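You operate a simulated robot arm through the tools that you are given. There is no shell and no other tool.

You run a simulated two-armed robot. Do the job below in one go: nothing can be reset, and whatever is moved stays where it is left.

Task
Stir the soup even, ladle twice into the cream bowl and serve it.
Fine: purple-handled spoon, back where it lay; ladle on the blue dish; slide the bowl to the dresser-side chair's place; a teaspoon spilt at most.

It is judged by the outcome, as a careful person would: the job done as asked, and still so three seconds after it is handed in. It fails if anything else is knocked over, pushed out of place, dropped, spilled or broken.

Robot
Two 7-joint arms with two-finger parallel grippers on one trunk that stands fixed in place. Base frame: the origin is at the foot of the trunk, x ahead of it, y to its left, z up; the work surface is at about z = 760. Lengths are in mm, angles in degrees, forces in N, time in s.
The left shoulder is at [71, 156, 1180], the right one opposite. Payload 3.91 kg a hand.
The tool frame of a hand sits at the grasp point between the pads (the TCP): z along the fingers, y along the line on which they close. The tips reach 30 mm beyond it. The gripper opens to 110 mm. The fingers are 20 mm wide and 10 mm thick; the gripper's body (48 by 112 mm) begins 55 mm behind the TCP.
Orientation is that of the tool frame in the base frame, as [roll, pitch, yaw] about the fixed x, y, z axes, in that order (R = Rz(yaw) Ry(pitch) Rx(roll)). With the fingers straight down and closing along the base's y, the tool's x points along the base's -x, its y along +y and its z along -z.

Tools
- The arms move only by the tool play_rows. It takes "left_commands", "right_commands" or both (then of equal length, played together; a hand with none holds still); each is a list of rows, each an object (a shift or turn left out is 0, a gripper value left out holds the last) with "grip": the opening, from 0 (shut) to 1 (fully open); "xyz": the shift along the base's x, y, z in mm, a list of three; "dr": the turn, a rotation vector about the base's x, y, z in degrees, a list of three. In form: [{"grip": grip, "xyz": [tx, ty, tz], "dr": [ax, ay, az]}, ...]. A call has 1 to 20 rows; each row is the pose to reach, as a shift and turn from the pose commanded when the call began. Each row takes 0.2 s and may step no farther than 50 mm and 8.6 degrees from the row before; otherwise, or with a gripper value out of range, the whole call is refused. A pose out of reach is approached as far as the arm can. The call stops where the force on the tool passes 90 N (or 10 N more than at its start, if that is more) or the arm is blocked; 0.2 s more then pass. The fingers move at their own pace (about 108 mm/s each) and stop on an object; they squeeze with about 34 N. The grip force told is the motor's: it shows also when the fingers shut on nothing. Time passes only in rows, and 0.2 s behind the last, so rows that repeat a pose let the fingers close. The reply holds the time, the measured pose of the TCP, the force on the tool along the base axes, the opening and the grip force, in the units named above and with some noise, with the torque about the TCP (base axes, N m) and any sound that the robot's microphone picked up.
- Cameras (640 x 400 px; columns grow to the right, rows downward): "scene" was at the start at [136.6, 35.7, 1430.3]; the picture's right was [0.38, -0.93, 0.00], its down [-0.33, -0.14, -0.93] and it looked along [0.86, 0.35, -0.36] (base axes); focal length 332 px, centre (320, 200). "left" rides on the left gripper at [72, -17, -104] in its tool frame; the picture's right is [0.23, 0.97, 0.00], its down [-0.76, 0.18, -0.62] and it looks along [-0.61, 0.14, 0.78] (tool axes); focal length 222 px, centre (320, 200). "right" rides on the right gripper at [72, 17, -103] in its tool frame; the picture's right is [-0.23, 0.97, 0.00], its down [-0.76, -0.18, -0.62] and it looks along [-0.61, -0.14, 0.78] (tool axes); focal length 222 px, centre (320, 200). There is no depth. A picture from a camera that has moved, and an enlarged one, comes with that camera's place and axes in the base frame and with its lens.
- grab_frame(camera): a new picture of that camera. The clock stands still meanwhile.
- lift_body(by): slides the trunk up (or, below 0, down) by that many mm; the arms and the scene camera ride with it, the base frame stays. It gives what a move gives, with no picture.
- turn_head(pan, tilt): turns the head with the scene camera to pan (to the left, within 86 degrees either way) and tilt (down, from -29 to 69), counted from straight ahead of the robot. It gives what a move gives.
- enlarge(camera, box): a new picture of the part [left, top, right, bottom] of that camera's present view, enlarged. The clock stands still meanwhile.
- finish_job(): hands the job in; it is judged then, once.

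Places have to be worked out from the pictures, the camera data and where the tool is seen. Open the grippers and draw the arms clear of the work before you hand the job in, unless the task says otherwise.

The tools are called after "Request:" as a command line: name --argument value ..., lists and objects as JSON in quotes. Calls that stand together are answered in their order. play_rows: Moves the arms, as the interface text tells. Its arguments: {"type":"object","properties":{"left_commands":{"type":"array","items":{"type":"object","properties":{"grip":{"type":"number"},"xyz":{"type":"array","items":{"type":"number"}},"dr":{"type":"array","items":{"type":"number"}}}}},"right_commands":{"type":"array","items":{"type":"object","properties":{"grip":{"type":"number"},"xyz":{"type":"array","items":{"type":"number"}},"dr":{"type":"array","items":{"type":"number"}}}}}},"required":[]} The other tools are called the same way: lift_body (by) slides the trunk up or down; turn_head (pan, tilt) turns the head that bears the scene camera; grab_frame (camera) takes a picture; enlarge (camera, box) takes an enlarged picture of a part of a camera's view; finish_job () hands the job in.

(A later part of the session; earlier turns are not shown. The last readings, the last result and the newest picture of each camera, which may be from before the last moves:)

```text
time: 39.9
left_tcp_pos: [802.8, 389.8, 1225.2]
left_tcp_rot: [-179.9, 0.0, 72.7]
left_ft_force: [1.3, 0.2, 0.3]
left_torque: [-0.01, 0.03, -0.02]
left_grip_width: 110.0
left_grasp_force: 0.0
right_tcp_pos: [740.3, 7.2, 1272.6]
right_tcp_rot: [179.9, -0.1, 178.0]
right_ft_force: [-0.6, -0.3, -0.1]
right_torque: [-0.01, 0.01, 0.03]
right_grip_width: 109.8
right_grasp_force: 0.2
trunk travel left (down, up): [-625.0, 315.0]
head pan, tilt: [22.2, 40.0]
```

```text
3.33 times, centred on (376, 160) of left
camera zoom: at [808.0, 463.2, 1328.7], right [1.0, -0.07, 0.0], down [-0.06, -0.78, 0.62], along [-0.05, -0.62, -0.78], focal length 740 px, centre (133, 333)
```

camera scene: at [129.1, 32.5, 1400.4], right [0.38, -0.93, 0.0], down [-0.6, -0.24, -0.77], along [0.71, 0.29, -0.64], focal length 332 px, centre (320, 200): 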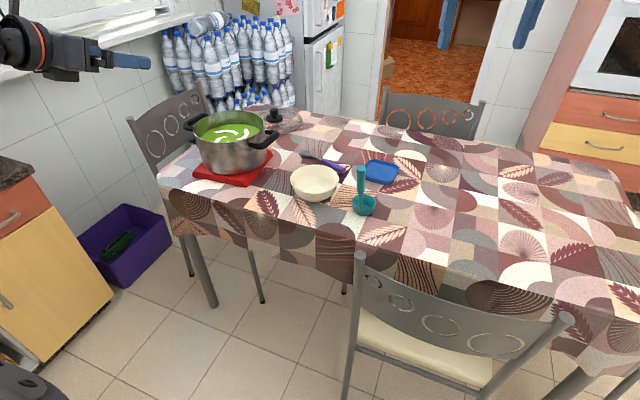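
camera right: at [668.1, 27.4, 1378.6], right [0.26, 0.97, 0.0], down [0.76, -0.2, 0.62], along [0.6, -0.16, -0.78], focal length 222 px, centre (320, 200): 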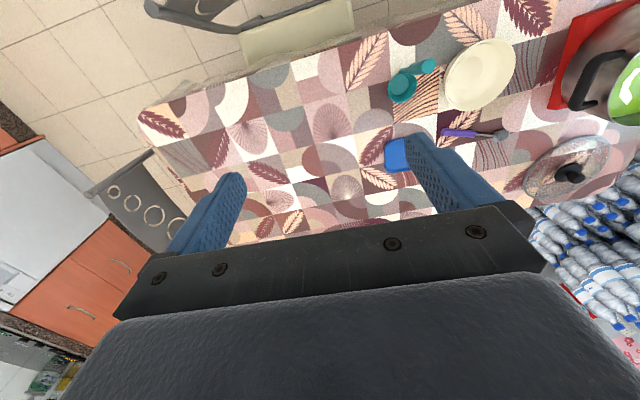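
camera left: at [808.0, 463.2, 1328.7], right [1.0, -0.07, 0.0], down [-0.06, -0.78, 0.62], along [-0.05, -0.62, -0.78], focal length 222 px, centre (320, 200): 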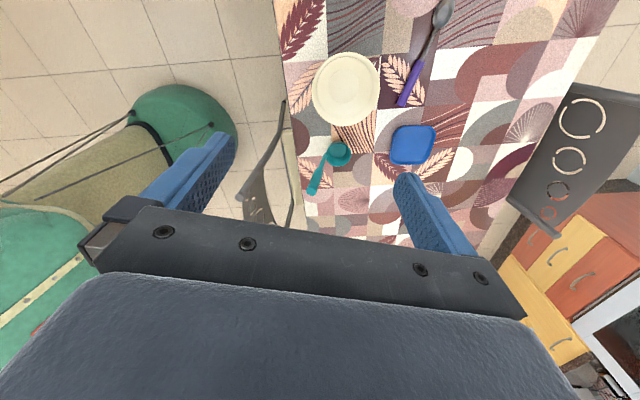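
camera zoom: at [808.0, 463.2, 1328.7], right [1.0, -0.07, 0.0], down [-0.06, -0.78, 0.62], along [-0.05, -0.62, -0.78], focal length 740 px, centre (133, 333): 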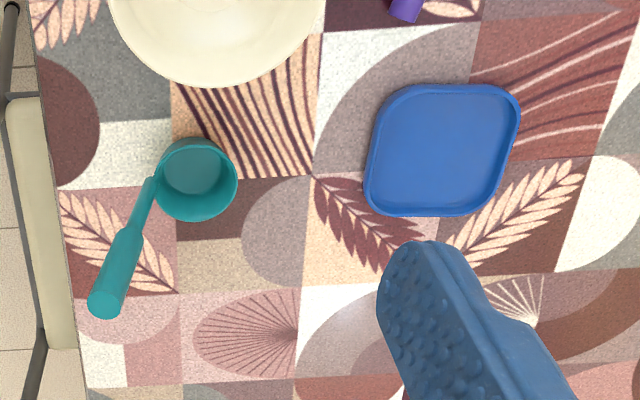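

From overhead the spoon handle runs from (990, 295) to (1018, 384), heading 73°. When the left arm reaches for it, the forearm would sweep over the ladle handle. I'll use the right hand to stand the ladle aside first, starting with a fingers-forward pose behind its handle.

Request:
play_rows --right_commands '[{"dr": [0, -7, 0], "xyz": [-6, 22, -37]}, {"dr": [0, -14, 0], "xyz": [-12, 45, -75]}, {"dr": [0, -21, 0], "xyz": [-19, 68, -112]}, {"dr": [0, -28, 0], "xyz": [-25, 90, -150]}, {"dr": [0, -35, 0], "xyz": [-31, 112, -188]}, {"dr": [0, -42, 0], "xyz": [-38, 135, -225]}, {"dr": [0, -49, 0], "xyz": [-44, 158, -262]}, {"dr": [0, -55, 0], "xyz": [-50, 180, -300]}]'

Request:
grab_frame --camera "left"

Request:
grab_frame --camera "scene"

```text
time: 41.7
left_tcp_pos: [802.2, 389.0, 1225.5]
left_tcp_rot: [-179.9, 0.1, 72.8]
left_ft_force: [0.3, 0.6, 0.7]
left_torque: [-0.02, -0.01, 0.0]
left_grip_width: 110.0
left_grasp_force: 0.1
right_tcp_pos: [689.5, 187.9, 973.5]
right_tcp_rot: [177.1, 55.0, 176.5]
right_ft_force: [0.0, -0.4, 0.1]
right_torque: [0.0, -0.04, -0.02]
right_grip_width: 109.8
right_grasp_force: 0.1
trunk travel left (down, up): [-625.0, 315.0]
head pan, tilt: [22.2, 40.0]
```

```text
taken
camera left: at [807.8, 464.8, 1328.0], right [1.0, -0.07, 0.0], down [-0.05, -0.78, 0.62], along [-0.05, -0.62, -0.78], focal length 222 px, centre (320, 200)
```

left: 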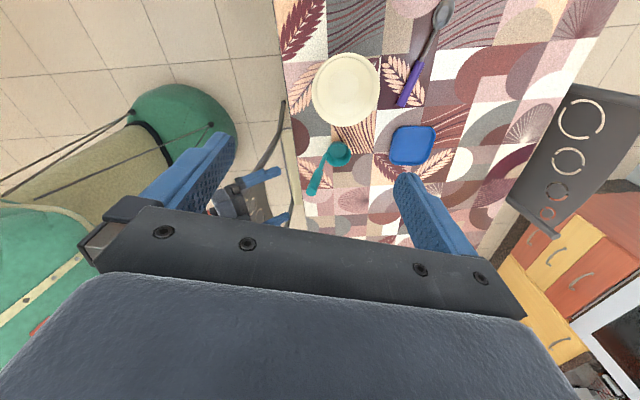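

```text
taken
camera scene: at [129.8, 33.9, 1400.3], right [0.38, -0.93, 0.0], down [-0.6, -0.24, -0.77], along [0.71, 0.29, -0.64], focal length 332 px, centre (320, 200)
```

scene: 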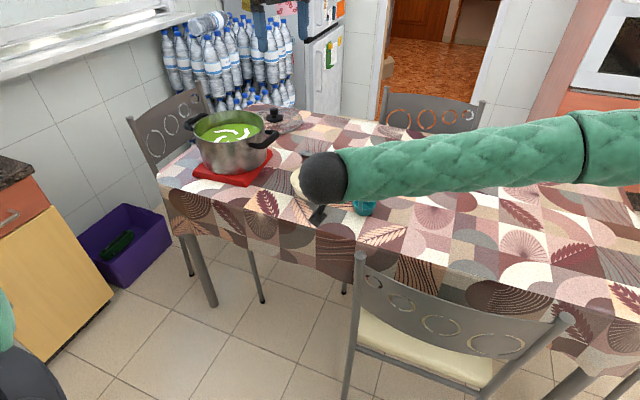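

The right gripper is behind the ladle handle. I'll zoom the overhead left view to check its alignment.

Request:
enlarge --camera "left" --box '[200, 120, 368, 225]'

Request:
grab_frame --camera "right"

```text
3.81 times, centred on (284, 172) of left
camera zoom: at [807.8, 464.8, 1328.0], right [1.0, -0.07, 0.0], down [-0.05, -0.78, 0.62], along [-0.05, -0.62, -0.78], focal length 846 px, centre (457, 305)
```

zoom: 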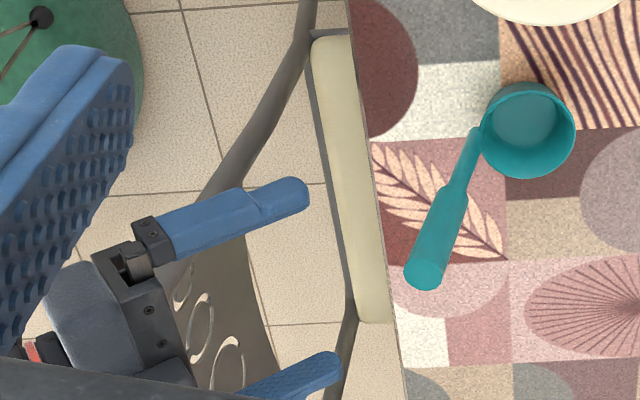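

```text
taken
camera right: at [564.0, 206.8, 974.1], right [0.15, 0.97, 0.21], down [-0.08, -0.2, 0.98], along [0.99, -0.16, 0.05], focal length 222 px, centre (320, 200)
```

right: 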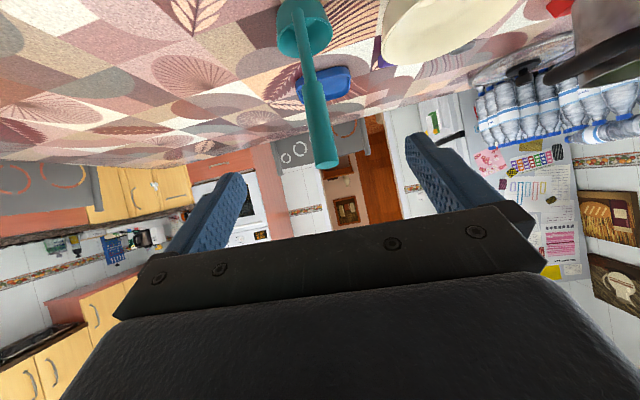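

The handle is centred between the right fingers, with its top at about (770, 187, 952). I'll move forward along the fingers and close on it.

Request:
play_rows --right_commands '[{"xyz": [22, 0, -16], "grip": 0.7}, {"xyz": [44, 0, -32], "grip": 0.6}, {"xyz": [66, -1, -47], "grip": 0.6}, {"xyz": [85, -1, -61], "grip": 0.6}]'

Request:
enlarge --camera "left" --box '[200, 120, 368, 225]'

Request:
grab_frame --camera "right"

```text
time: 42.7
left_tcp_pos: [801.8, 388.4, 1224.8]
left_tcp_rot: [-180.0, 0.0, 72.8]
left_ft_force: [-0.6, -0.9, 0.1]
left_torque: [-0.01, 0.01, -0.02]
left_grip_width: 109.9
left_grasp_force: 0.1
right_tcp_pos: [773.5, 185.3, 914.2]
right_tcp_rot: [177.0, 54.9, 176.5]
right_ft_force: [0.7, -0.2, 0.9]
right_torque: [-0.02, -0.01, -0.01]
right_grip_width: 65.9
right_grasp_force: 0.0
trunk travel left (down, up): [-625.0, 315.0]
head pan, tilt: [22.2, 40.0]
```

```text
3.81 times, centred on (284, 172) of left
camera zoom: at [807.7, 464.3, 1328.3], right [1.0, -0.07, 0.0], down [-0.05, -0.78, 0.62], along [-0.05, -0.62, -0.78], focal length 846 px, centre (457, 305)
```

zoom: 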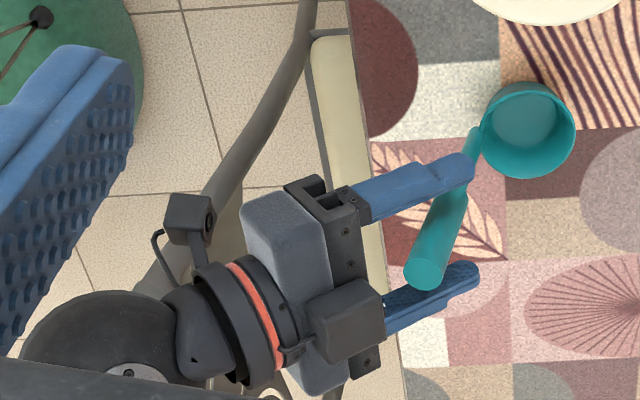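

```text
taken
camera right: at [647.1, 203.9, 915.4], right [0.15, 0.97, 0.21], down [-0.08, -0.2, 0.98], along [0.99, -0.16, 0.04], focal length 222 px, centre (320, 200)
```

right: 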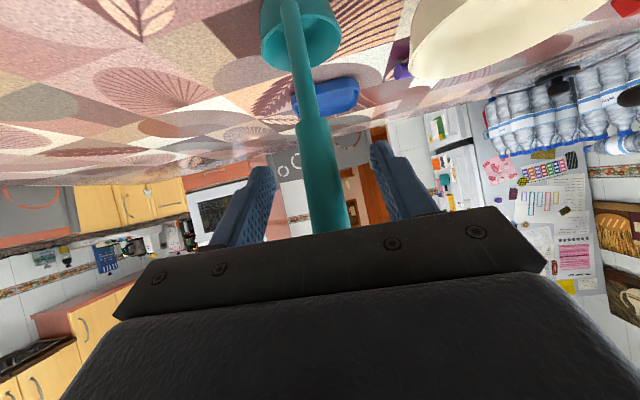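

The handle is between the fingers at mid-pad. I'll close on it.

Request:
play_rows --right_commands '[{"grip": 0.3}, {"grip": 0.1}, {"grip": 0}, {"grip": 0}, {"grip": 0}]'

Request:
enlarge --camera "left" --box '[200, 120, 368, 225]'

```text
time: 43.9
left_tcp_pos: [801.2, 389.1, 1225.7]
left_tcp_rot: [-179.9, 0.0, 72.8]
left_ft_force: [-0.6, -0.4, 0.5]
left_torque: [0.0, -0.03, -0.03]
left_grip_width: 110.1
left_grasp_force: 0.0
right_tcp_pos: [771.5, 184.3, 913.4]
right_tcp_rot: [177.1, 54.9, 176.5]
right_ft_force: [1.2, -1.6, 2.4]
right_torque: [-0.31, -0.26, -0.12]
right_grip_width: 24.3
right_grasp_force: 34.0
trunk travel left (down, up): [-625.0, 315.0]
head pan, tilt: [22.2, 40.0]
```

```text
3.81 times, centred on (284, 172) of left
camera zoom: at [807.0, 463.7, 1329.1], right [1.0, -0.07, 0.0], down [-0.05, -0.78, 0.62], along [-0.04, -0.62, -0.78], focal length 846 px, centre (457, 305)
```

zoom: 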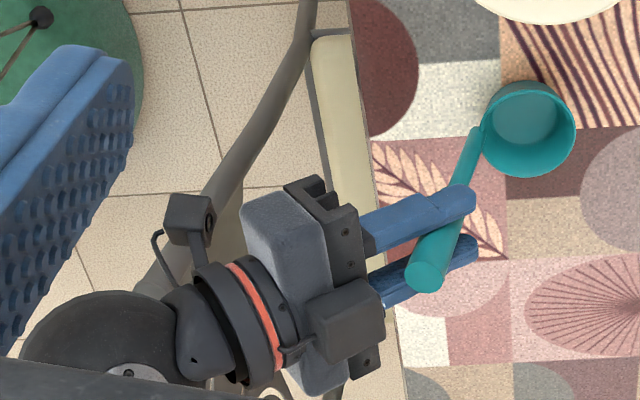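

Gripped at 24 mm wide with 34 N, and the ladle hardly moved. I'll lift it 30 mm and shift it 165 mm to the right.

Request:
play_rows --right_commands '[{"xyz": [0, 0, 8]}, {"xyz": [0, 0, 18]}, {"xyz": [0, 0, 30]}, {"xyz": [0, -15, 30]}, {"xyz": [0, -40, 30]}, {"xyz": [0, -65, 30]}, {"xyz": [0, -90, 30]}, {"xyz": [0, -115, 30]}, {"xyz": [0, -140, 30]}, {"xyz": [0, -158, 30]}, {"xyz": [0, -165, 30]}, {"xyz": [0, -165, 30]}]'

Request:
grab_frame --camera "left"

Request:
grab_frame --camera "right"

```text
time: 46.5
left_tcp_pos: [801.6, 389.1, 1225.5]
left_tcp_rot: [-179.9, 0.1, 72.8]
left_ft_force: [0.6, 0.4, 0.2]
left_torque: [0.0, -0.01, 0.02]
left_grip_width: 110.1
left_grasp_force: 0.0
right_tcp_pos: [774.7, 21.6, 942.0]
right_tcp_rot: [177.0, 54.9, 176.5]
right_ft_force: [0.5, 0.3, -0.4]
right_torque: [0.02, 0.12, 0.02]
right_grip_width: 24.1
right_grasp_force: 34.2
trunk travel left (down, up): [-625.0, 315.0]
head pan, tilt: [22.2, 40.0]
```

```text
taken
camera left: at [807.3, 463.8, 1328.9], right [1.0, -0.07, 0.0], down [-0.05, -0.78, 0.62], along [-0.04, -0.62, -0.78], focal length 222 px, centre (320, 200)
```

left: 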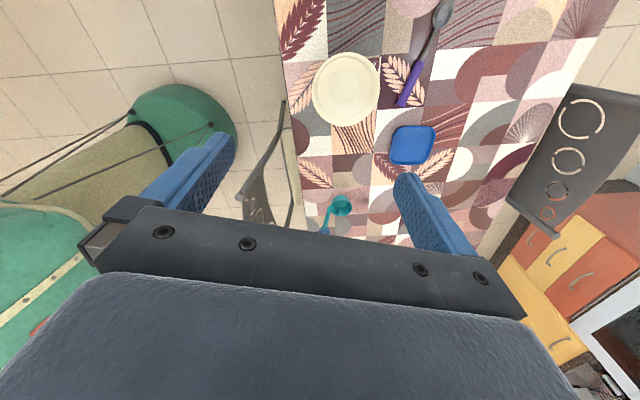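

```text
taken
camera right: at [650.3, 41.4, 943.9], right [0.15, 0.97, 0.21], down [-0.08, -0.2, 0.98], along [0.99, -0.16, 0.04], focal length 222 px, centre (320, 200)
```

right: 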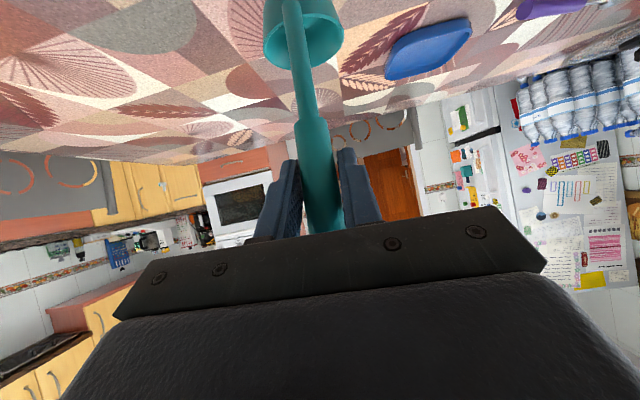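

The ladle hangs steady in the grip. I'll lower it onto the cloth and watch the force.

Request:
play_rows --right_commands '[{"xyz": [0, 0, -10]}, {"xyz": [0, 0, -20]}, {"xyz": [0, 0, -26]}, {"xyz": [0, 0, -28]}, {"xyz": [0, 0, -29]}, {"xyz": [0, 0, -29]}]'

Request:
enlarge --camera "right" --box '[200, 0, 400, 125]'

```text
time: 47.9
left_tcp_pos: [801.3, 387.1, 1225.2]
left_tcp_rot: [-179.9, 0.1, 72.8]
left_ft_force: [0.6, -0.5, -0.5]
left_torque: [0.02, 0.03, 0.01]
left_grip_width: 110.0
left_grasp_force: 0.0
right_tcp_pos: [773.6, 21.2, 914.4]
right_tcp_rot: [177.1, 55.0, 176.5]
right_ft_force: [2.0, 1.0, 6.3]
right_torque: [-0.06, -0.76, 0.06]
right_grip_width: 24.4
right_grasp_force: 33.5
trunk travel left (down, up): [-625.0, 315.0]
head pan, tilt: [22.2, 40.0]
```

```text
3.20 times, centred on (300, 62) of right
camera zoom: at [648.8, 40.7, 915.9], right [0.15, 0.97, 0.21], down [-0.08, -0.2, 0.98], along [0.99, -0.16, 0.05], focal length 711 px, centre (384, 640)
```

zoom: 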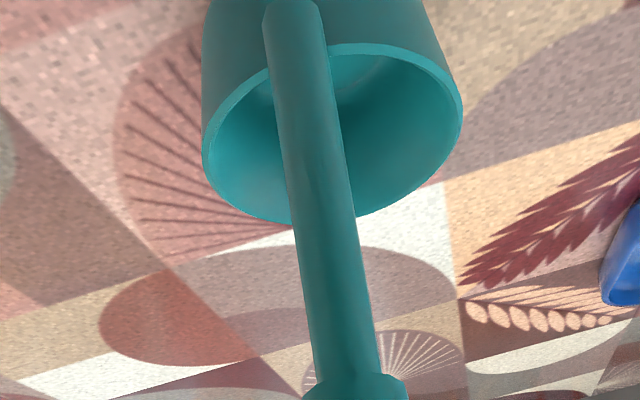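

The ladle stands on the cloth with 6 N of support. I'll open and back straight out along the fingers.

Request:
play_rows --right_commands '[{"grip": 0.3}, {"grip": 0.45}, {"grip": 0.6}, {"grip": 0.6}, {"grip": 0.6, "xyz": [-12, 0, 8]}, {"grip": 0.6, "xyz": [-32, 0, 22]}, {"grip": 0.6, "xyz": [-55, 0, 39]}, {"grip": 0.6, "xyz": [-85, 0, 60]}, {"grip": 0.6, "xyz": [-100, 0, 90]}]'

Request:
grab_frame --camera "right"

Request:
enlarge --camera "left" --box '[270, 130, 430, 230]'

```text
time: 49.9
left_tcp_pos: [800.8, 389.5, 1226.1]
left_tcp_rot: [-179.9, 0.1, 72.8]
left_ft_force: [0.1, -0.2, 0.2]
left_torque: [0.0, -0.01, 0.0]
left_grip_width: 110.0
left_grasp_force: 0.1
right_tcp_pos: [673.0, 23.2, 1003.9]
right_tcp_rot: [177.2, 54.8, 176.6]
right_ft_force: [0.8, -0.6, 0.4]
right_torque: [0.01, 0.04, 0.04]
right_grip_width: 65.8
right_grasp_force: 0.0
trunk travel left (down, up): [-625.0, 315.0]
head pan, tilt: [22.2, 40.0]
```

```text
taken
camera right: at [548.1, 42.7, 1005.5], right [0.15, 0.97, 0.21], down [-0.08, -0.2, 0.98], along [0.99, -0.16, 0.04], focal length 222 px, centre (320, 200)
```

right: 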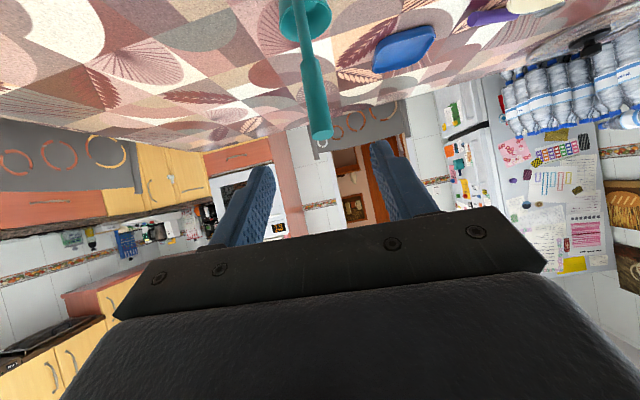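

```text
4.00 times, centred on (350, 180) of left
camera zoom: at [806.3, 464.0, 1329.5], right [1.0, -0.07, 0.0], down [-0.05, -0.78, 0.62], along [-0.04, -0.62, -0.78], focal length 888 px, centre (200, 280)
```

zoom: 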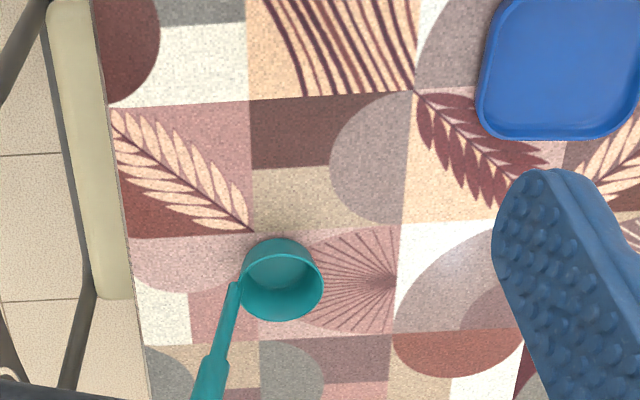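

The ladle stands at about (836, 27), clear of the forearm's path. I'll check how it sits.

Request:
enlarge --camera "right" --box '[220, 0, 420, 150]'

Request:
enlarge --camera "scene" --box '[300, 120, 460, 240]'

```text
2.67 times, centred on (320, 75) of right
camera zoom: at [548.1, 42.7, 1005.5], right [0.15, 0.97, 0.21], down [-0.08, -0.2, 0.98], along [0.99, -0.16, 0.04], focal length 592 px, centre (320, 533)
```

zoom: 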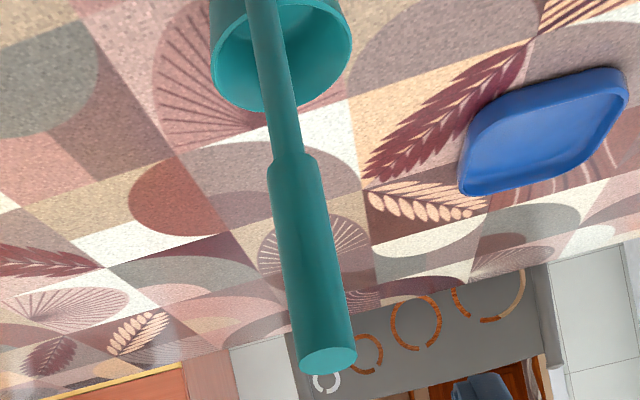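

```text
3.33 times, centred on (380, 180) of scene
camera zoom: at [128.5, 32.6, 1400.4], right [0.38, -0.93, 0.0], down [-0.6, -0.24, -0.77], along [0.71, 0.29, -0.64], focal length 1106 px, centre (120, 267)
```

zoom: 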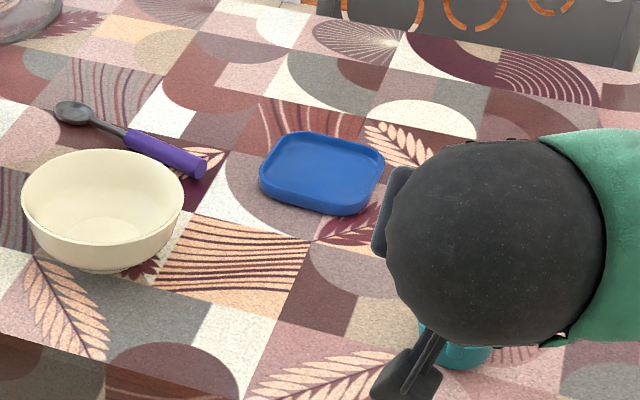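

The ladle is upright. I'll pull the right arm well clear to the right and up, then lower the trunk 200 mm so the left arm can reach the spoon.

Request:
play_rows --right_commands '[{"xyz": [-12, -25, 25]}, {"xyz": [-24, -55, 50]}, {"xyz": [-36, -85, 75]}, {"xyz": [-48, -115, 100]}, {"xyz": [-60, -145, 125]}, {"xyz": [-70, -175, 150]}, {"xyz": [-70, -200, 170]}]'

Request:
lift_body --by -200

Request:
grab_frame --camera "left"

```text
time: 51.5
left_tcp_pos: [801.4, 387.8, 1225.7]
left_tcp_rot: [-179.9, 0.0, 72.9]
left_ft_force: [-0.3, 0.3, -0.1]
left_torque: [-0.02, -0.03, 0.03]
left_grip_width: 110.1
left_grasp_force: 0.1
right_tcp_pos: [604.8, -175.6, 1173.6]
right_tcp_rot: [177.1, 54.9, 176.5]
right_ft_force: [0.7, -0.4, -0.7]
right_torque: [0.03, -0.02, 0.0]
right_grip_width: 65.9
right_grasp_force: 0.0
trunk travel left (down, up): [-625.0, 315.0]
head pan, tilt: [22.2, 40.0]
```

```text
time: 53.7
left_tcp_pos: [800.8, 389.5, 1026.5]
left_tcp_rot: [-179.9, 0.0, 72.8]
left_ft_force: [-0.2, -0.8, 0.3]
left_torque: [0.0, -0.01, 0.0]
left_grip_width: 110.0
left_grasp_force: 0.1
right_tcp_pos: [604.5, -176.1, 974.9]
right_tcp_rot: [177.1, 55.0, 176.5]
right_ft_force: [0.1, -0.2, -0.1]
right_torque: [0.02, 0.01, 0.03]
right_grip_width: 66.0
right_grasp_force: 0.0
trunk travel left (down, up): [-425.0, 515.0]
head pan, tilt: [22.2, 40.0]
```

```text
taken
camera left: at [806.7, 463.6, 1129.4], right [1.0, -0.07, 0.0], down [-0.05, -0.78, 0.62], along [-0.04, -0.62, -0.78], focal length 222 px, centre (320, 200)
```

left: 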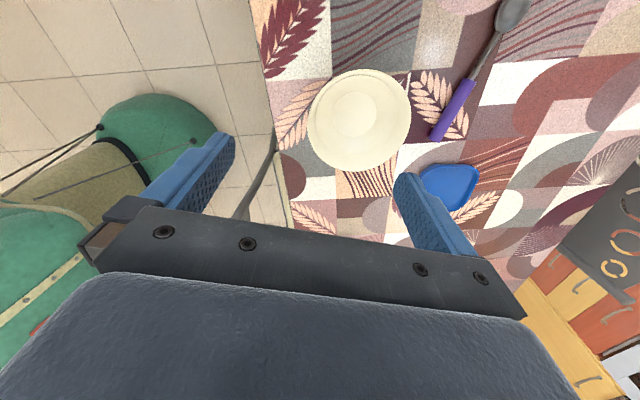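

I'll use this closer view to check the spoon's position again.

Request:
enlarge --camera "left" --box '[400, 0, 560, 150]'

```text
2.67 times, centred on (480, 75) of left
camera zoom: at [806.7, 463.6, 1129.4], right [1.0, -0.07, 0.0], down [-0.05, -0.78, 0.62], along [-0.04, -0.62, -0.78], focal length 592 px, centre (-107, 533)
```

zoom: 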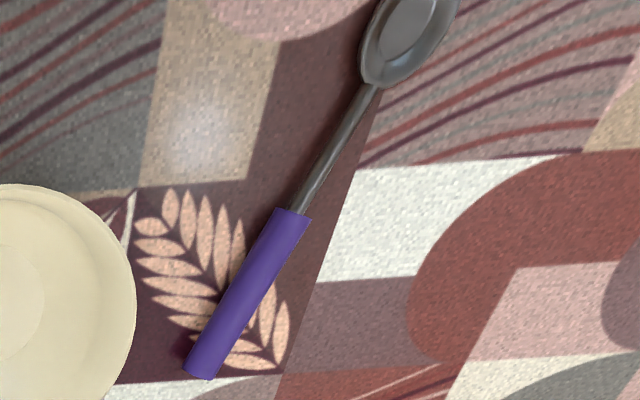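

The handle end is confirmed at (989, 295) with heading about 72.5°. I'll move above the handle while tilting the fingers along the spoon, and set the opening to 40 mm.

Request:
play_rows --left_commands '[{"xyz": [32, -11, -21], "dr": [4.77, -1.5, 0], "grip": 0.37}, {"xyz": [64, -22, -42], "dr": [9.54, -3.0, 0]}, {"xyz": [96, -33, -63], "dr": [14.3, -4.5, 0]}, {"xyz": [129, -44, -84], "dr": [19.1, -6.0, 0]}, {"xyz": [161, -55, -105], "dr": [23.9, -7.5, 0]}, {"xyz": [193, -67, -126], "dr": [28.6, -9.0, 0]}]'

Request:
play_rows --left_commands '[{"dr": [-2.4, -7.6, 0]}, {"dr": [-2.4, -7.6, 0]}]'

Request:
grab_frame --camera "left"

Request:
grab_frame --camera "scene"

Request:
grab_frame --camera "right"

```text
time: 55.1
left_tcp_pos: [958.9, 345.3, 908.6]
left_tcp_rot: [179.7, -30.0, 72.8]
left_ft_force: [-0.3, -0.6, 0.3]
left_torque: [0.0, -0.03, 0.03]
left_grip_width: 40.7
left_grasp_force: 0.0
left hand out of reach, approached as far as the arm can: row 5, 6
right_tcp_pos: [605.5, -175.6, 975.9]
right_tcp_rot: [177.1, 55.0, 176.5]
right_ft_force: [0.0, 0.0, 0.7]
right_torque: [-0.03, 0.01, 0.0]
right_grip_width: 66.1
right_grasp_force: 0.0
trunk travel left (down, up): [-425.0, 515.0]
head pan, tilt: [22.2, 40.0]
```

```text
time: 55.7
left_tcp_pos: [959.2, 345.1, 906.2]
left_tcp_rot: [170.7, -29.6, 77.4]
left_ft_force: [0.3, 0.5, -0.1]
left_torque: [0.02, 0.01, -0.01]
left_grip_width: 40.7
left_grasp_force: 0.1
right_tcp_pos: [607.2, -176.6, 973.9]
right_tcp_rot: [177.1, 54.9, 176.5]
right_ft_force: [-0.8, -0.2, -1.4]
right_torque: [0.0, 0.0, -0.02]
right_grip_width: 66.0
right_grasp_force: 0.0
trunk travel left (down, up): [-425.0, 515.0]
head pan, tilt: [22.2, 40.0]
```

```text
taken
camera left: at [929.1, 366.0, 1027.9], right [0.96, -0.09, 0.25], down [-0.14, -0.97, 0.18], along [0.23, -0.21, -0.95], focal length 222 px, centre (320, 200)
```

left: 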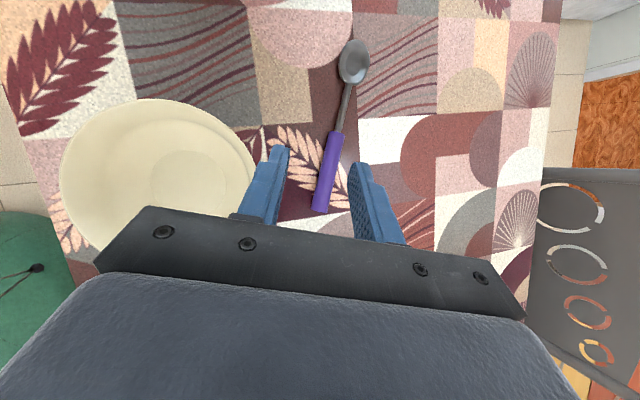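

```text
taken
camera scene: at [130.2, 32.0, 1200.1], right [0.38, -0.93, 0.0], down [-0.6, -0.24, -0.77], along [0.71, 0.29, -0.64], focal length 332 px, centre (320, 200)
```

scene: 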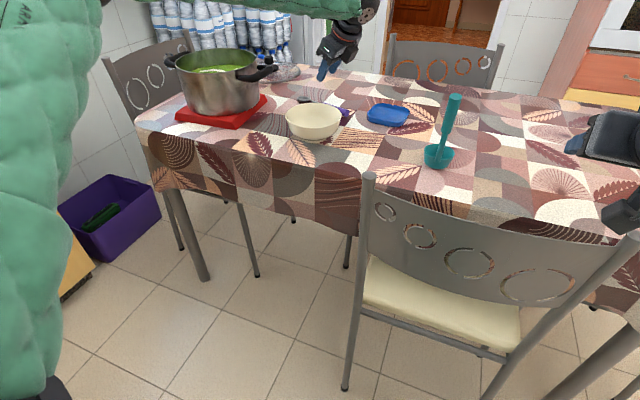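

```text
taken
camera right: at [481.0, -157.5, 975.7], right [0.15, 0.97, 0.21], down [-0.08, -0.2, 0.98], along [0.99, -0.16, 0.04], focal length 222 px, centre (320, 200)
```

right: 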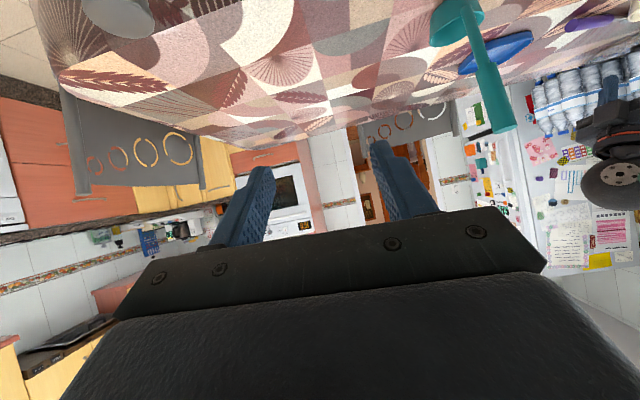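

The arm ran out of reach at (959, 345, 906) with this tilt. I'll grip nearer the handle end, about 28 mm from it, and tilt a little more, which should bring it into reach as the hand goes down.

Request:
play_rows --left_commands '[{"xyz": [8, -13, -14], "dr": [1.2, -0.9, 0.2], "grip": 0.34}, {"xyz": [15, -26, -28], "dr": [2.5, -1.85, 0.4]}, {"xyz": [22, -32, -42], "dr": [2.5, -1.85, 0.4]}, {"xyz": [29.6, -37.8, -58], "dr": [2.5, -1.85, 0.4]}, {"xyz": [29.6, -37.8, -66], "dr": [2.5, -1.85, 0.4]}]'

Request:
grab_frame --camera "left"

Request:
enlarge --camera "scene" --box '[240, 40, 400, 160]'

```text
time: 56.9
left_tcp_pos: [957.1, 329.5, 850.3]
left_tcp_rot: [169.2, -32.4, 78.6]
left_ft_force: [0.6, -0.2, 0.0]
left_torque: [-0.02, -0.03, -0.01]
left_grip_width: 37.6
left_grasp_force: 0.0
left hand out of reach, approached as far as the arm can: row 2, 3, 4, 5
right_tcp_pos: [606.0, -176.3, 974.6]
right_tcp_rot: [177.1, 54.9, 176.4]
right_ft_force: [0.8, 0.7, -0.1]
right_torque: [0.0, 0.01, 0.0]
right_grip_width: 65.9
right_grasp_force: 0.1
trunk travel left (down, up): [-425.0, 515.0]
head pan, tilt: [22.2, 40.0]
```

```text
taken
camera left: at [924.2, 345.9, 971.6], right [0.96, -0.1, 0.28], down [-0.14, -0.98, 0.14], along [0.26, -0.17, -0.95], focal length 222 px, centre (320, 200)
```

left: 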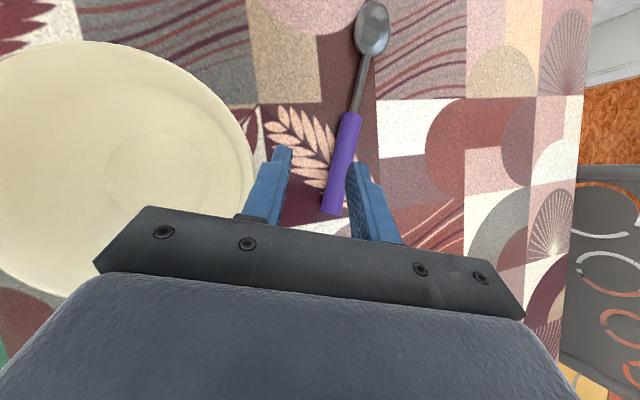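

```text
3.33 times, centred on (320, 100) of scene
camera zoom: at [129.4, 32.2, 1200.3], right [0.38, -0.93, 0.0], down [-0.6, -0.24, -0.77], along [0.71, 0.29, -0.64], focal length 1106 px, centre (320, 533)
```

zoom: 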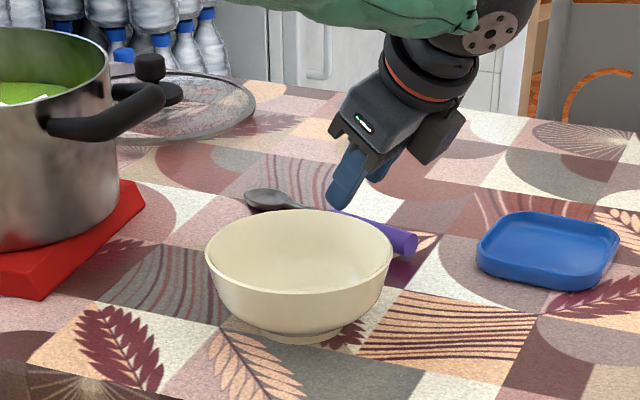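

The hand stopped at (957, 330, 850), short of the spoon. I'll look at the arm itself to see whether it is stretched straight or held by a joint limit.

Request:
turn_head --pan 35 --tilt 10

Request:
grab_frame --camera "scene"

```text
time: 57.9
left_tcp_pos: [958.3, 329.6, 849.1]
left_tcp_rot: [169.2, -32.4, 78.6]
left_ft_force: [-0.6, -0.1, 0.0]
left_torque: [0.02, 0.01, 0.01]
left_grip_width: 37.6
left_grasp_force: 0.0
right_tcp_pos: [607.0, -175.5, 974.9]
right_tcp_rot: [177.1, 55.0, 176.5]
right_ft_force: [-0.4, 0.6, -0.5]
right_torque: [-0.01, 0.01, -0.01]
right_grip_width: 66.0
right_grasp_force: 0.0
trunk travel left (down, up): [-425.0, 515.0]
head pan, tilt: [35.0, 10.0]
```

```text
taken
camera scene: at [126.7, 53.5, 1247.9], right [0.57, -0.82, 0.0], down [-0.14, -0.1, -0.98], along [0.81, 0.56, -0.17], focal length 332 px, centre (320, 200)
```

scene: 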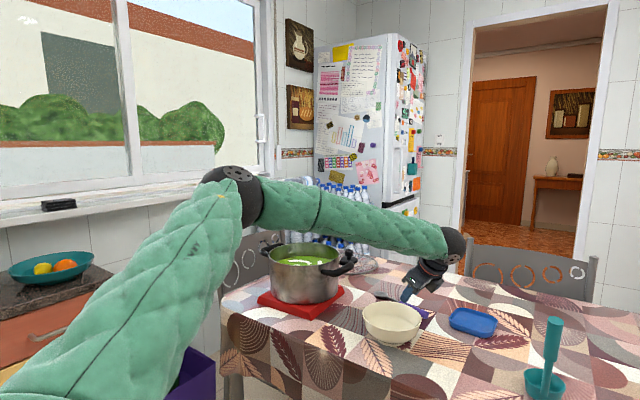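

The elbow is clearly bent, so a wrist joint limit is stopping it, not the arm's length. I'll go up a little and test whether turning the hand back towards its neutral roll frees the reach.

Request:
play_rows --left_commands '[{"xyz": [0, 0, 20]}, {"xyz": [0, 0, 40]}, {"xyz": [0, 0, 50]}]'

Request:
play_rows --left_commands '[{"xyz": [10, 0, 0], "dr": [0, 0, 8]}, {"xyz": [25, 0, 0], "dr": [0, 0, 16]}, {"xyz": [40, 0, 0], "dr": [0, 0, 24]}]'

```text
time: 58.7
left_tcp_pos: [960.8, 328.3, 900.9]
left_tcp_rot: [169.2, -32.4, 78.6]
left_ft_force: [0.4, 0.2, 0.3]
left_torque: [-0.01, 0.0, 0.0]
left_grip_width: 37.4
left_grasp_force: 0.1
right_tcp_pos: [606.6, -176.3, 974.1]
right_tcp_rot: [177.0, 54.9, 176.4]
right_ft_force: [0.5, 0.9, 0.5]
right_torque: [0.02, 0.01, 0.02]
right_grip_width: 66.0
right_grasp_force: 0.1
trunk travel left (down, up): [-425.0, 515.0]
head pan, tilt: [35.0, 10.0]
```

```text
time: 59.5
left_tcp_pos: [944.2, 361.6, 911.3]
left_tcp_rot: [169.2, -32.2, 102.7]
left_ft_force: [0.6, 0.2, -0.1]
left_torque: [0.02, 0.02, 0.04]
left_grip_width: 37.5
left_grasp_force: 0.1
left hand out of reach, approached as far as the arm can: row 1, 2, 3
right_tcp_pos: [606.0, -175.9, 974.5]
right_tcp_rot: [177.2, 54.9, 176.4]
right_ft_force: [0.0, 0.1, 0.3]
right_torque: [-0.02, 0.02, -0.01]
right_grip_width: 66.0
right_grasp_force: 0.1
trunk travel left (down, up): [-425.0, 515.0]
head pan, tilt: [35.0, 10.0]
```

Turning that way made the reach worse, so I'll turn back. I'll go out to full reach while still high, about z 900, and only then come down.

Request:
play_rows --left_commands '[{"xyz": [5, -10, 0], "dr": [0, 0, -8]}, {"xyz": [12, -25, -4], "dr": [0, 0, -16]}, {"xyz": [20, -40, -8], "dr": [0, 0, -24]}, {"xyz": [30, -50, -11], "dr": [0, 0, -24]}, {"xyz": [41, -52, -11], "dr": [0, 0, -24]}]'

Request:
grab_frame --camera "scene"

```text
time: 60.7
left_tcp_pos: [965.7, 319.3, 903.8]
left_tcp_rot: [169.2, -32.5, 78.6]
left_ft_force: [0.1, -0.3, 1.1]
left_torque: [0.01, 0.02, -0.01]
left_grip_width: 37.2
left_grasp_force: 0.0
left hand out of reach, approached as far as the arm can: row 4, 5
right_tcp_pos: [606.2, -175.8, 974.4]
right_tcp_rot: [177.1, 55.0, 176.5]
right_ft_force: [0.2, -0.5, 0.6]
right_torque: [-0.02, -0.01, 0.01]
right_grip_width: 65.8
right_grasp_force: 0.0
trunk travel left (down, up): [-425.0, 515.0]
head pan, tilt: [35.0, 10.0]
```

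```text
taken
camera scene: at [126.6, 53.4, 1248.1], right [0.57, -0.82, 0.0], down [-0.14, -0.1, -0.98], along [0.81, 0.56, -0.17], focal length 332 px, centre (320, 200)
```

scene: 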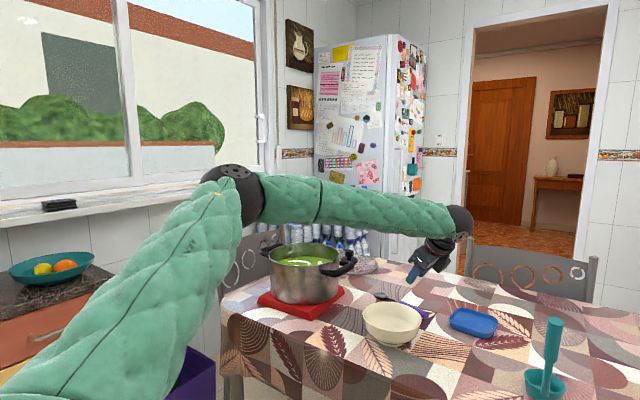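

It is still limited at about (966, 319, 904), although the elbow is bent. I'll try a higher trunk, which changes the shoulder and wrist angles, and probe the reach again.

Request:
lift_body --by 110

Request:
play_rows --left_commands '[{"xyz": [8, -4, -35]}, {"xyz": [16, -8, -70]}, {"xyz": [23, -12, -105]}, {"xyz": [23, -12, -130]}]'

Request:
grab_frame --camera "scene"

```text
time: 62.1
left_tcp_pos: [965.2, 318.8, 1012.1]
left_tcp_rot: [169.1, -32.4, 78.6]
left_ft_force: [0.0, 0.2, 0.7]
left_torque: [0.01, -0.03, 0.01]
left_grip_width: 37.4
left_grasp_force: 0.1
right_tcp_pos: [605.3, -175.2, 1083.8]
right_tcp_rot: [177.1, 54.9, 176.5]
right_ft_force: [0.0, -0.2, 0.1]
right_torque: [0.0, -0.02, -0.01]
right_grip_width: 66.1
right_grasp_force: 0.1
trunk travel left (down, up): [-535.0, 405.0]
head pan, tilt: [35.0, 10.0]
```

```text
time: 63.1
left_tcp_pos: [943.9, 340.3, 907.7]
left_tcp_rot: [169.1, -32.3, 78.7]
left_ft_force: [0.0, 0.0, -1.0]
left_torque: [0.03, 0.0, -0.02]
left_grip_width: 37.0
left_grasp_force: 0.1
left hand out of reach, approached as far as the arm can: row 1, 2, 3, 4
right_tcp_pos: [604.9, -175.6, 1084.9]
right_tcp_rot: [177.1, 54.9, 176.6]
right_ft_force: [0.5, 0.1, -0.4]
right_torque: [-0.02, 0.0, 0.0]
right_grip_width: 66.0
right_grasp_force: 0.1
trunk travel left (down, up): [-535.0, 405.0]
head pan, tilt: [35.0, 10.0]
```

```text
taken
camera scene: at [126.9, 53.6, 1358.0], right [0.57, -0.82, 0.0], down [-0.14, -0.1, -0.98], along [0.81, 0.56, -0.17], focal length 332 px, centre (320, 200)
```

scene: 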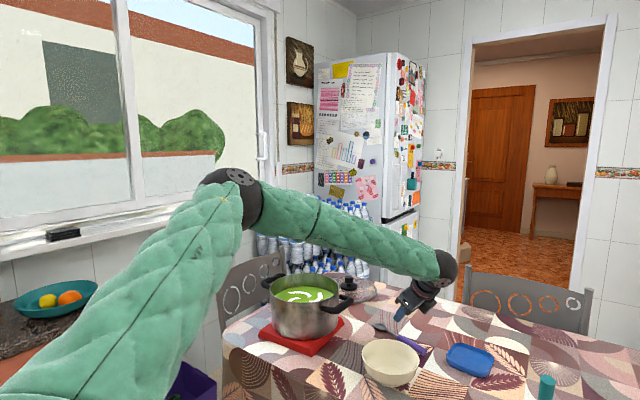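

A lower trunk clearly reaches further, 965 mm against 944 mm in x. Rolling the hand 180° may also free the wrist, so I'll back off and roll it round with the camera swinging underneath.

Request:
play_rows --left_commands '[{"xyz": [-20, 0, 25]}, {"xyz": [-45, 0, 50]}, {"xyz": [-70, 0, 75]}, {"xyz": [-90, 0, 90]}]'

Request:
play_rows --left_commands '[{"dr": [-2.3, -3.8, 6.6]}, {"dr": [-4.6, -7.7, 13.3]}, {"dr": [-6.9, -11.5, 19.9]}, {"dr": [-9.2, -15.3, 26.5]}, {"dr": [-11.5, -19.2, 33.2]}, {"dr": [-13.8, -23.0, 39.8]}, {"dr": [-16.1, -26.8, 46.4]}, {"dr": [-18.4, -30.7, 53.1]}, {"dr": [-20.7, -34.5, 59.7]}, {"dr": [-23.0, -38.3, 66.3]}, {"dr": [-25.9, -43.1, 74.6]}]'

Request:
play_rows --left_commands '[{"dr": [-2.3, -3.8, 6.6]}, {"dr": [-4.6, -7.7, 13.3]}, {"dr": [-6.9, -11.5, 19.9]}, {"dr": [-9.2, -15.3, 26.5]}, {"dr": [-11.5, -19.2, 33.2]}, {"dr": [-13.8, -23.0, 39.8]}, {"dr": [-16.1, -26.8, 46.4]}, {"dr": [-18.4, -30.7, 53.1]}, {"dr": [-20.7, -34.5, 59.7]}, {"dr": [-23.0, -38.3, 66.3]}, {"dr": [-25.9, -43.1, 74.6]}]'

Request:
grab_frame --camera "scene"

```text
time: 64.1
left_tcp_pos: [854.0, 335.7, 1000.8]
left_tcp_rot: [169.0, -32.4, 78.6]
left_ft_force: [0.0, 0.5, 0.4]
left_torque: [-0.02, 0.0, -0.01]
left_grip_width: 37.3
left_grasp_force: 0.1
right_tcp_pos: [604.1, -176.1, 1084.6]
right_tcp_rot: [177.1, 55.1, 176.5]
right_ft_force: [0.6, 0.3, -0.2]
right_torque: [0.02, -0.01, 0.0]
right_grip_width: 66.0
right_grasp_force: 0.1
trunk travel left (down, up): [-535.0, 405.0]
head pan, tilt: [35.0, 10.0]
```

```text
refused: row 11 steps farther than a row can; nothing moved
```

```text
refused: row 11 steps farther than a row can; nothing moved
```

```text
taken
camera scene: at [126.0, 53.4, 1358.1], right [0.57, -0.82, 0.0], down [-0.14, -0.1, -0.98], along [0.81, 0.56, -0.17], focal length 332 px, centre (320, 200)
```

scene: 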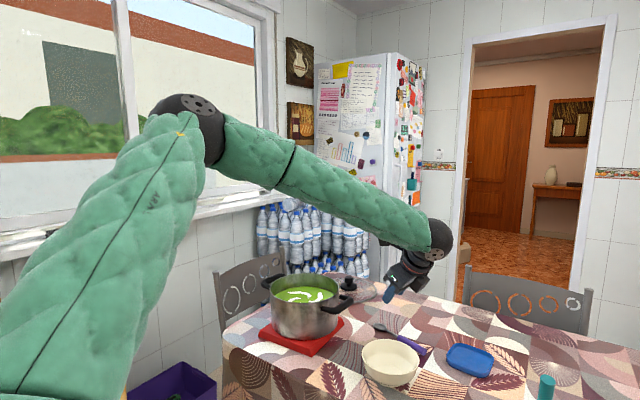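

The last row turned too far, so I'll resend the roll in even steps.

Request:
play_rows --left_commands '[{"dr": [-2.36, -3.92, 6.78]}, {"dr": [-4.71, -7.84, 13.56]}, {"dr": [-7.07, -11.75, 20.34]}, {"dr": [-9.42, -15.67, 27.1]}, {"dr": [-11.78, -19.6, 33.9]}, {"dr": [-14.1, -23.5, 40.7]}, {"dr": [-16.5, -27.4, 47.5]}, {"dr": [-18.8, -31.3, 54.2]}, {"dr": [-21.2, -35.3, 61.0]}, {"dr": [-23.6, -39.2, 67.8]}, {"dr": [-25.9, -43.1, 74.6]}]'

Request:
play_rows --left_commands '[{"dr": [-2.36, -3.92, 6.78]}, {"dr": [-4.71, -7.84, 13.56]}, {"dr": [-7.07, -11.75, 20.34]}, {"dr": [-9.42, -15.67, 27.1]}, {"dr": [-11.78, -19.6, 33.9]}, {"dr": [-14.1, -23.5, 40.7]}, {"dr": [-16.5, -27.4, 47.5]}, {"dr": [-18.8, -31.3, 54.2]}, {"dr": [-21.2, -35.3, 61.0]}, {"dr": [-23.6, -39.2, 67.8]}, {"dr": [-25.9, -43.1, 74.6]}]'

Request:
grab_frame --camera "scene"

```text
time: 66.5
left_tcp_pos: [851.2, 339.9, 1001.6]
left_tcp_rot: [147.1, 9.2, 162.8]
left_ft_force: [0.4, 0.0, 0.3]
left_torque: [0.01, -0.02, 0.02]
left_grip_width: 37.2
left_grasp_force: 0.1
right_tcp_pos: [604.7, -175.0, 1085.0]
right_tcp_rot: [177.1, 54.9, 176.5]
right_ft_force: [-0.4, -0.2, -0.3]
right_torque: [0.02, 0.01, 0.02]
right_grip_width: 66.0
right_grasp_force: 0.1
trunk travel left (down, up): [-535.0, 405.0]
head pan, tilt: [35.0, 10.0]
```

```text
time: 68.9
left_tcp_pos: [851.4, 340.3, 1000.6]
left_tcp_rot: [-169.2, 32.4, -101.4]
left_ft_force: [0.1, 0.6, 0.1]
left_torque: [-0.02, 0.03, -0.02]
left_grip_width: 37.3
left_grasp_force: 0.0
right_tcp_pos: [605.1, -175.9, 1084.4]
right_tcp_rot: [177.1, 54.8, 176.6]
right_ft_force: [-0.5, 0.0, -0.2]
right_torque: [0.01, 0.0, 0.01]
right_grip_width: 65.8
right_grasp_force: 0.1
trunk travel left (down, up): [-535.0, 405.0]
head pan, tilt: [35.0, 10.0]
```

```text
taken
camera scene: at [126.7, 53.5, 1358.0], right [0.57, -0.82, 0.0], down [-0.14, -0.1, -0.98], along [0.81, 0.56, -0.17], focal length 332 px, centre (320, 200)
```

scene: 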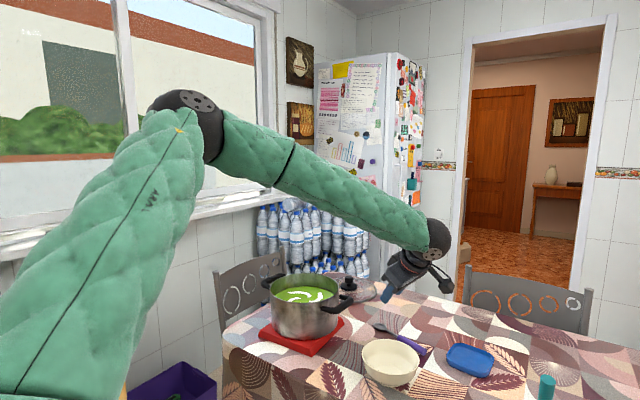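

The roll worked and the elbow posture didn't change. Before lowering the trunk further, I'll raise both hands so neither comes near the bowl or the chair.

Request:
play_rows --left_commands '[{"xyz": [0, 0, 40]}, {"xyz": [0, 0, 80]}, {"xyz": [0, 0, 120]}, {"xyz": [0, 0, 160]}, {"xyz": [0, 0, 180]}, {"xyz": [0, 0, 180]}]' --right_commands '[{"xyz": [0, -25, 40]}, {"xyz": [0, -50, 80]}, {"xyz": [0, -75, 120]}, {"xyz": [0, -100, 160]}, {"xyz": [0, -125, 200]}, {"xyz": [0, -150, 240]}]'

Request:
lift_body --by -250

Request:
grab_frame --camera "scene"

```text
time: 70.3
left_tcp_pos: [851.2, 340.9, 1181.1]
left_tcp_rot: [-169.3, 32.4, -101.5]
left_ft_force: [-0.8, -0.6, -1.1]
left_torque: [-0.01, -0.01, 0.01]
left_grip_width: 37.5
left_grasp_force: 0.0
right_tcp_pos: [605.5, -321.4, 1321.3]
right_tcp_rot: [177.1, 55.0, 176.5]
right_ft_force: [0.6, 0.9, -0.2]
right_torque: [0.02, 0.01, 0.0]
right_grip_width: 65.8
right_grasp_force: 0.1
trunk travel left (down, up): [-535.0, 405.0]
head pan, tilt: [35.0, 10.0]
```

```text
time: 72.9
left_tcp_pos: [851.8, 342.1, 929.2]
left_tcp_rot: [-169.3, 32.3, -101.4]
left_ft_force: [1.0, 0.5, -0.1]
left_torque: [-0.01, -0.02, 0.03]
left_grip_width: 37.5
left_grasp_force: 0.1
right_tcp_pos: [605.2, -320.4, 1071.0]
right_tcp_rot: [177.1, 54.9, 176.5]
right_ft_force: [-0.1, -0.5, 0.7]
right_torque: [-0.01, 0.01, 0.02]
right_grip_width: 65.9
right_grasp_force: 0.0
trunk travel left (down, up): [-285.0, 655.0]
head pan, tilt: [35.0, 10.0]
```

```text
taken
camera scene: at [126.4, 53.5, 1108.2], right [0.57, -0.82, 0.0], down [-0.14, -0.1, -0.98], along [0.81, 0.56, -0.17], focal length 332 px, centre (320, 200)
```

scene: 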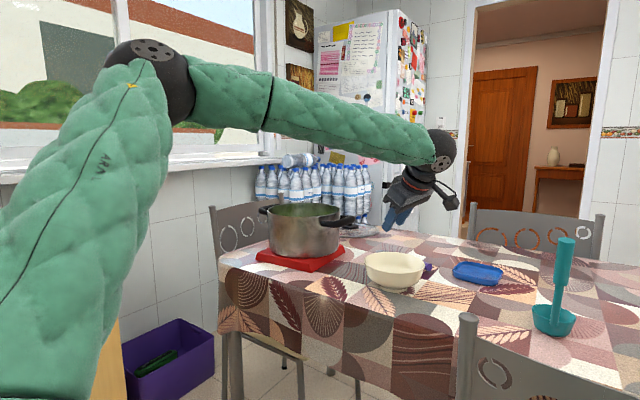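

The shoulder is now at about z 840. I'll reach towards the handle end again in this pose.

Request:
play_rows --left_commands '[{"xyz": [34, -9, -10]}, {"xyz": [68, -18, -20]}, {"xyz": [102, -27, -35]}, {"xyz": [125, -32, -55]}, {"xyz": [137, -35, -69]}, {"xyz": [137, -35, -69]}]'

Request:
grab_frame --camera "left"

Request:
grab_frame --camera "scene"

```text
time: 74.3
left_tcp_pos: [973.1, 317.0, 860.3]
left_tcp_rot: [-169.1, 32.4, -101.5]
left_ft_force: [1.0, 0.2, -0.7]
left_torque: [0.0, 0.02, 0.01]
left_grip_width: 37.4
left_grasp_force: 0.2
left hand out of reach, approached as far as the arm can: row 4, 5, 6
right_tcp_pos: [605.4, -320.0, 1071.3]
right_tcp_rot: [177.1, 54.8, 176.6]
right_ft_force: [-0.7, -0.3, -0.6]
right_torque: [0.03, 0.02, 0.02]
right_grip_width: 65.9
right_grasp_force: 0.1
trunk travel left (down, up): [-285.0, 655.0]
head pan, tilt: [35.0, 10.0]
```

```text
taken
camera left: at [948.1, 203.1, 910.3], right [-0.96, 0.1, -0.28], down [-0.22, 0.38, 0.9], along [0.19, 0.92, -0.35], focal length 222 px, centre (320, 200)
```

left: 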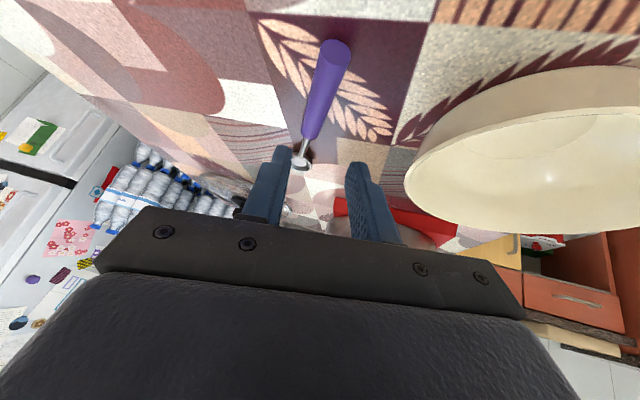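

```text
taken
camera scene: at [126.4, 53.4, 1108.1], right [0.57, -0.82, 0.0], down [-0.14, -0.1, -0.98], along [0.81, 0.56, -0.17], focal length 332 px, centre (320, 200)
```

scene: 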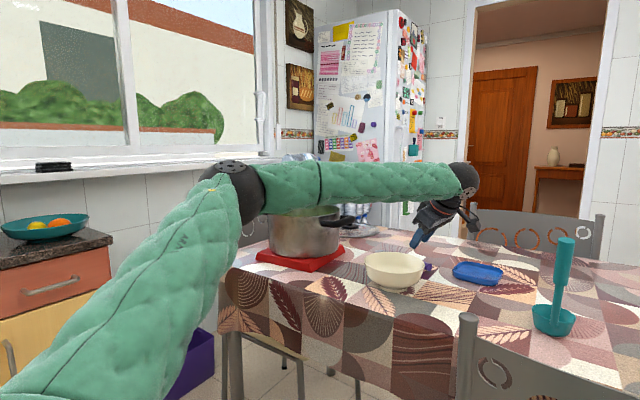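

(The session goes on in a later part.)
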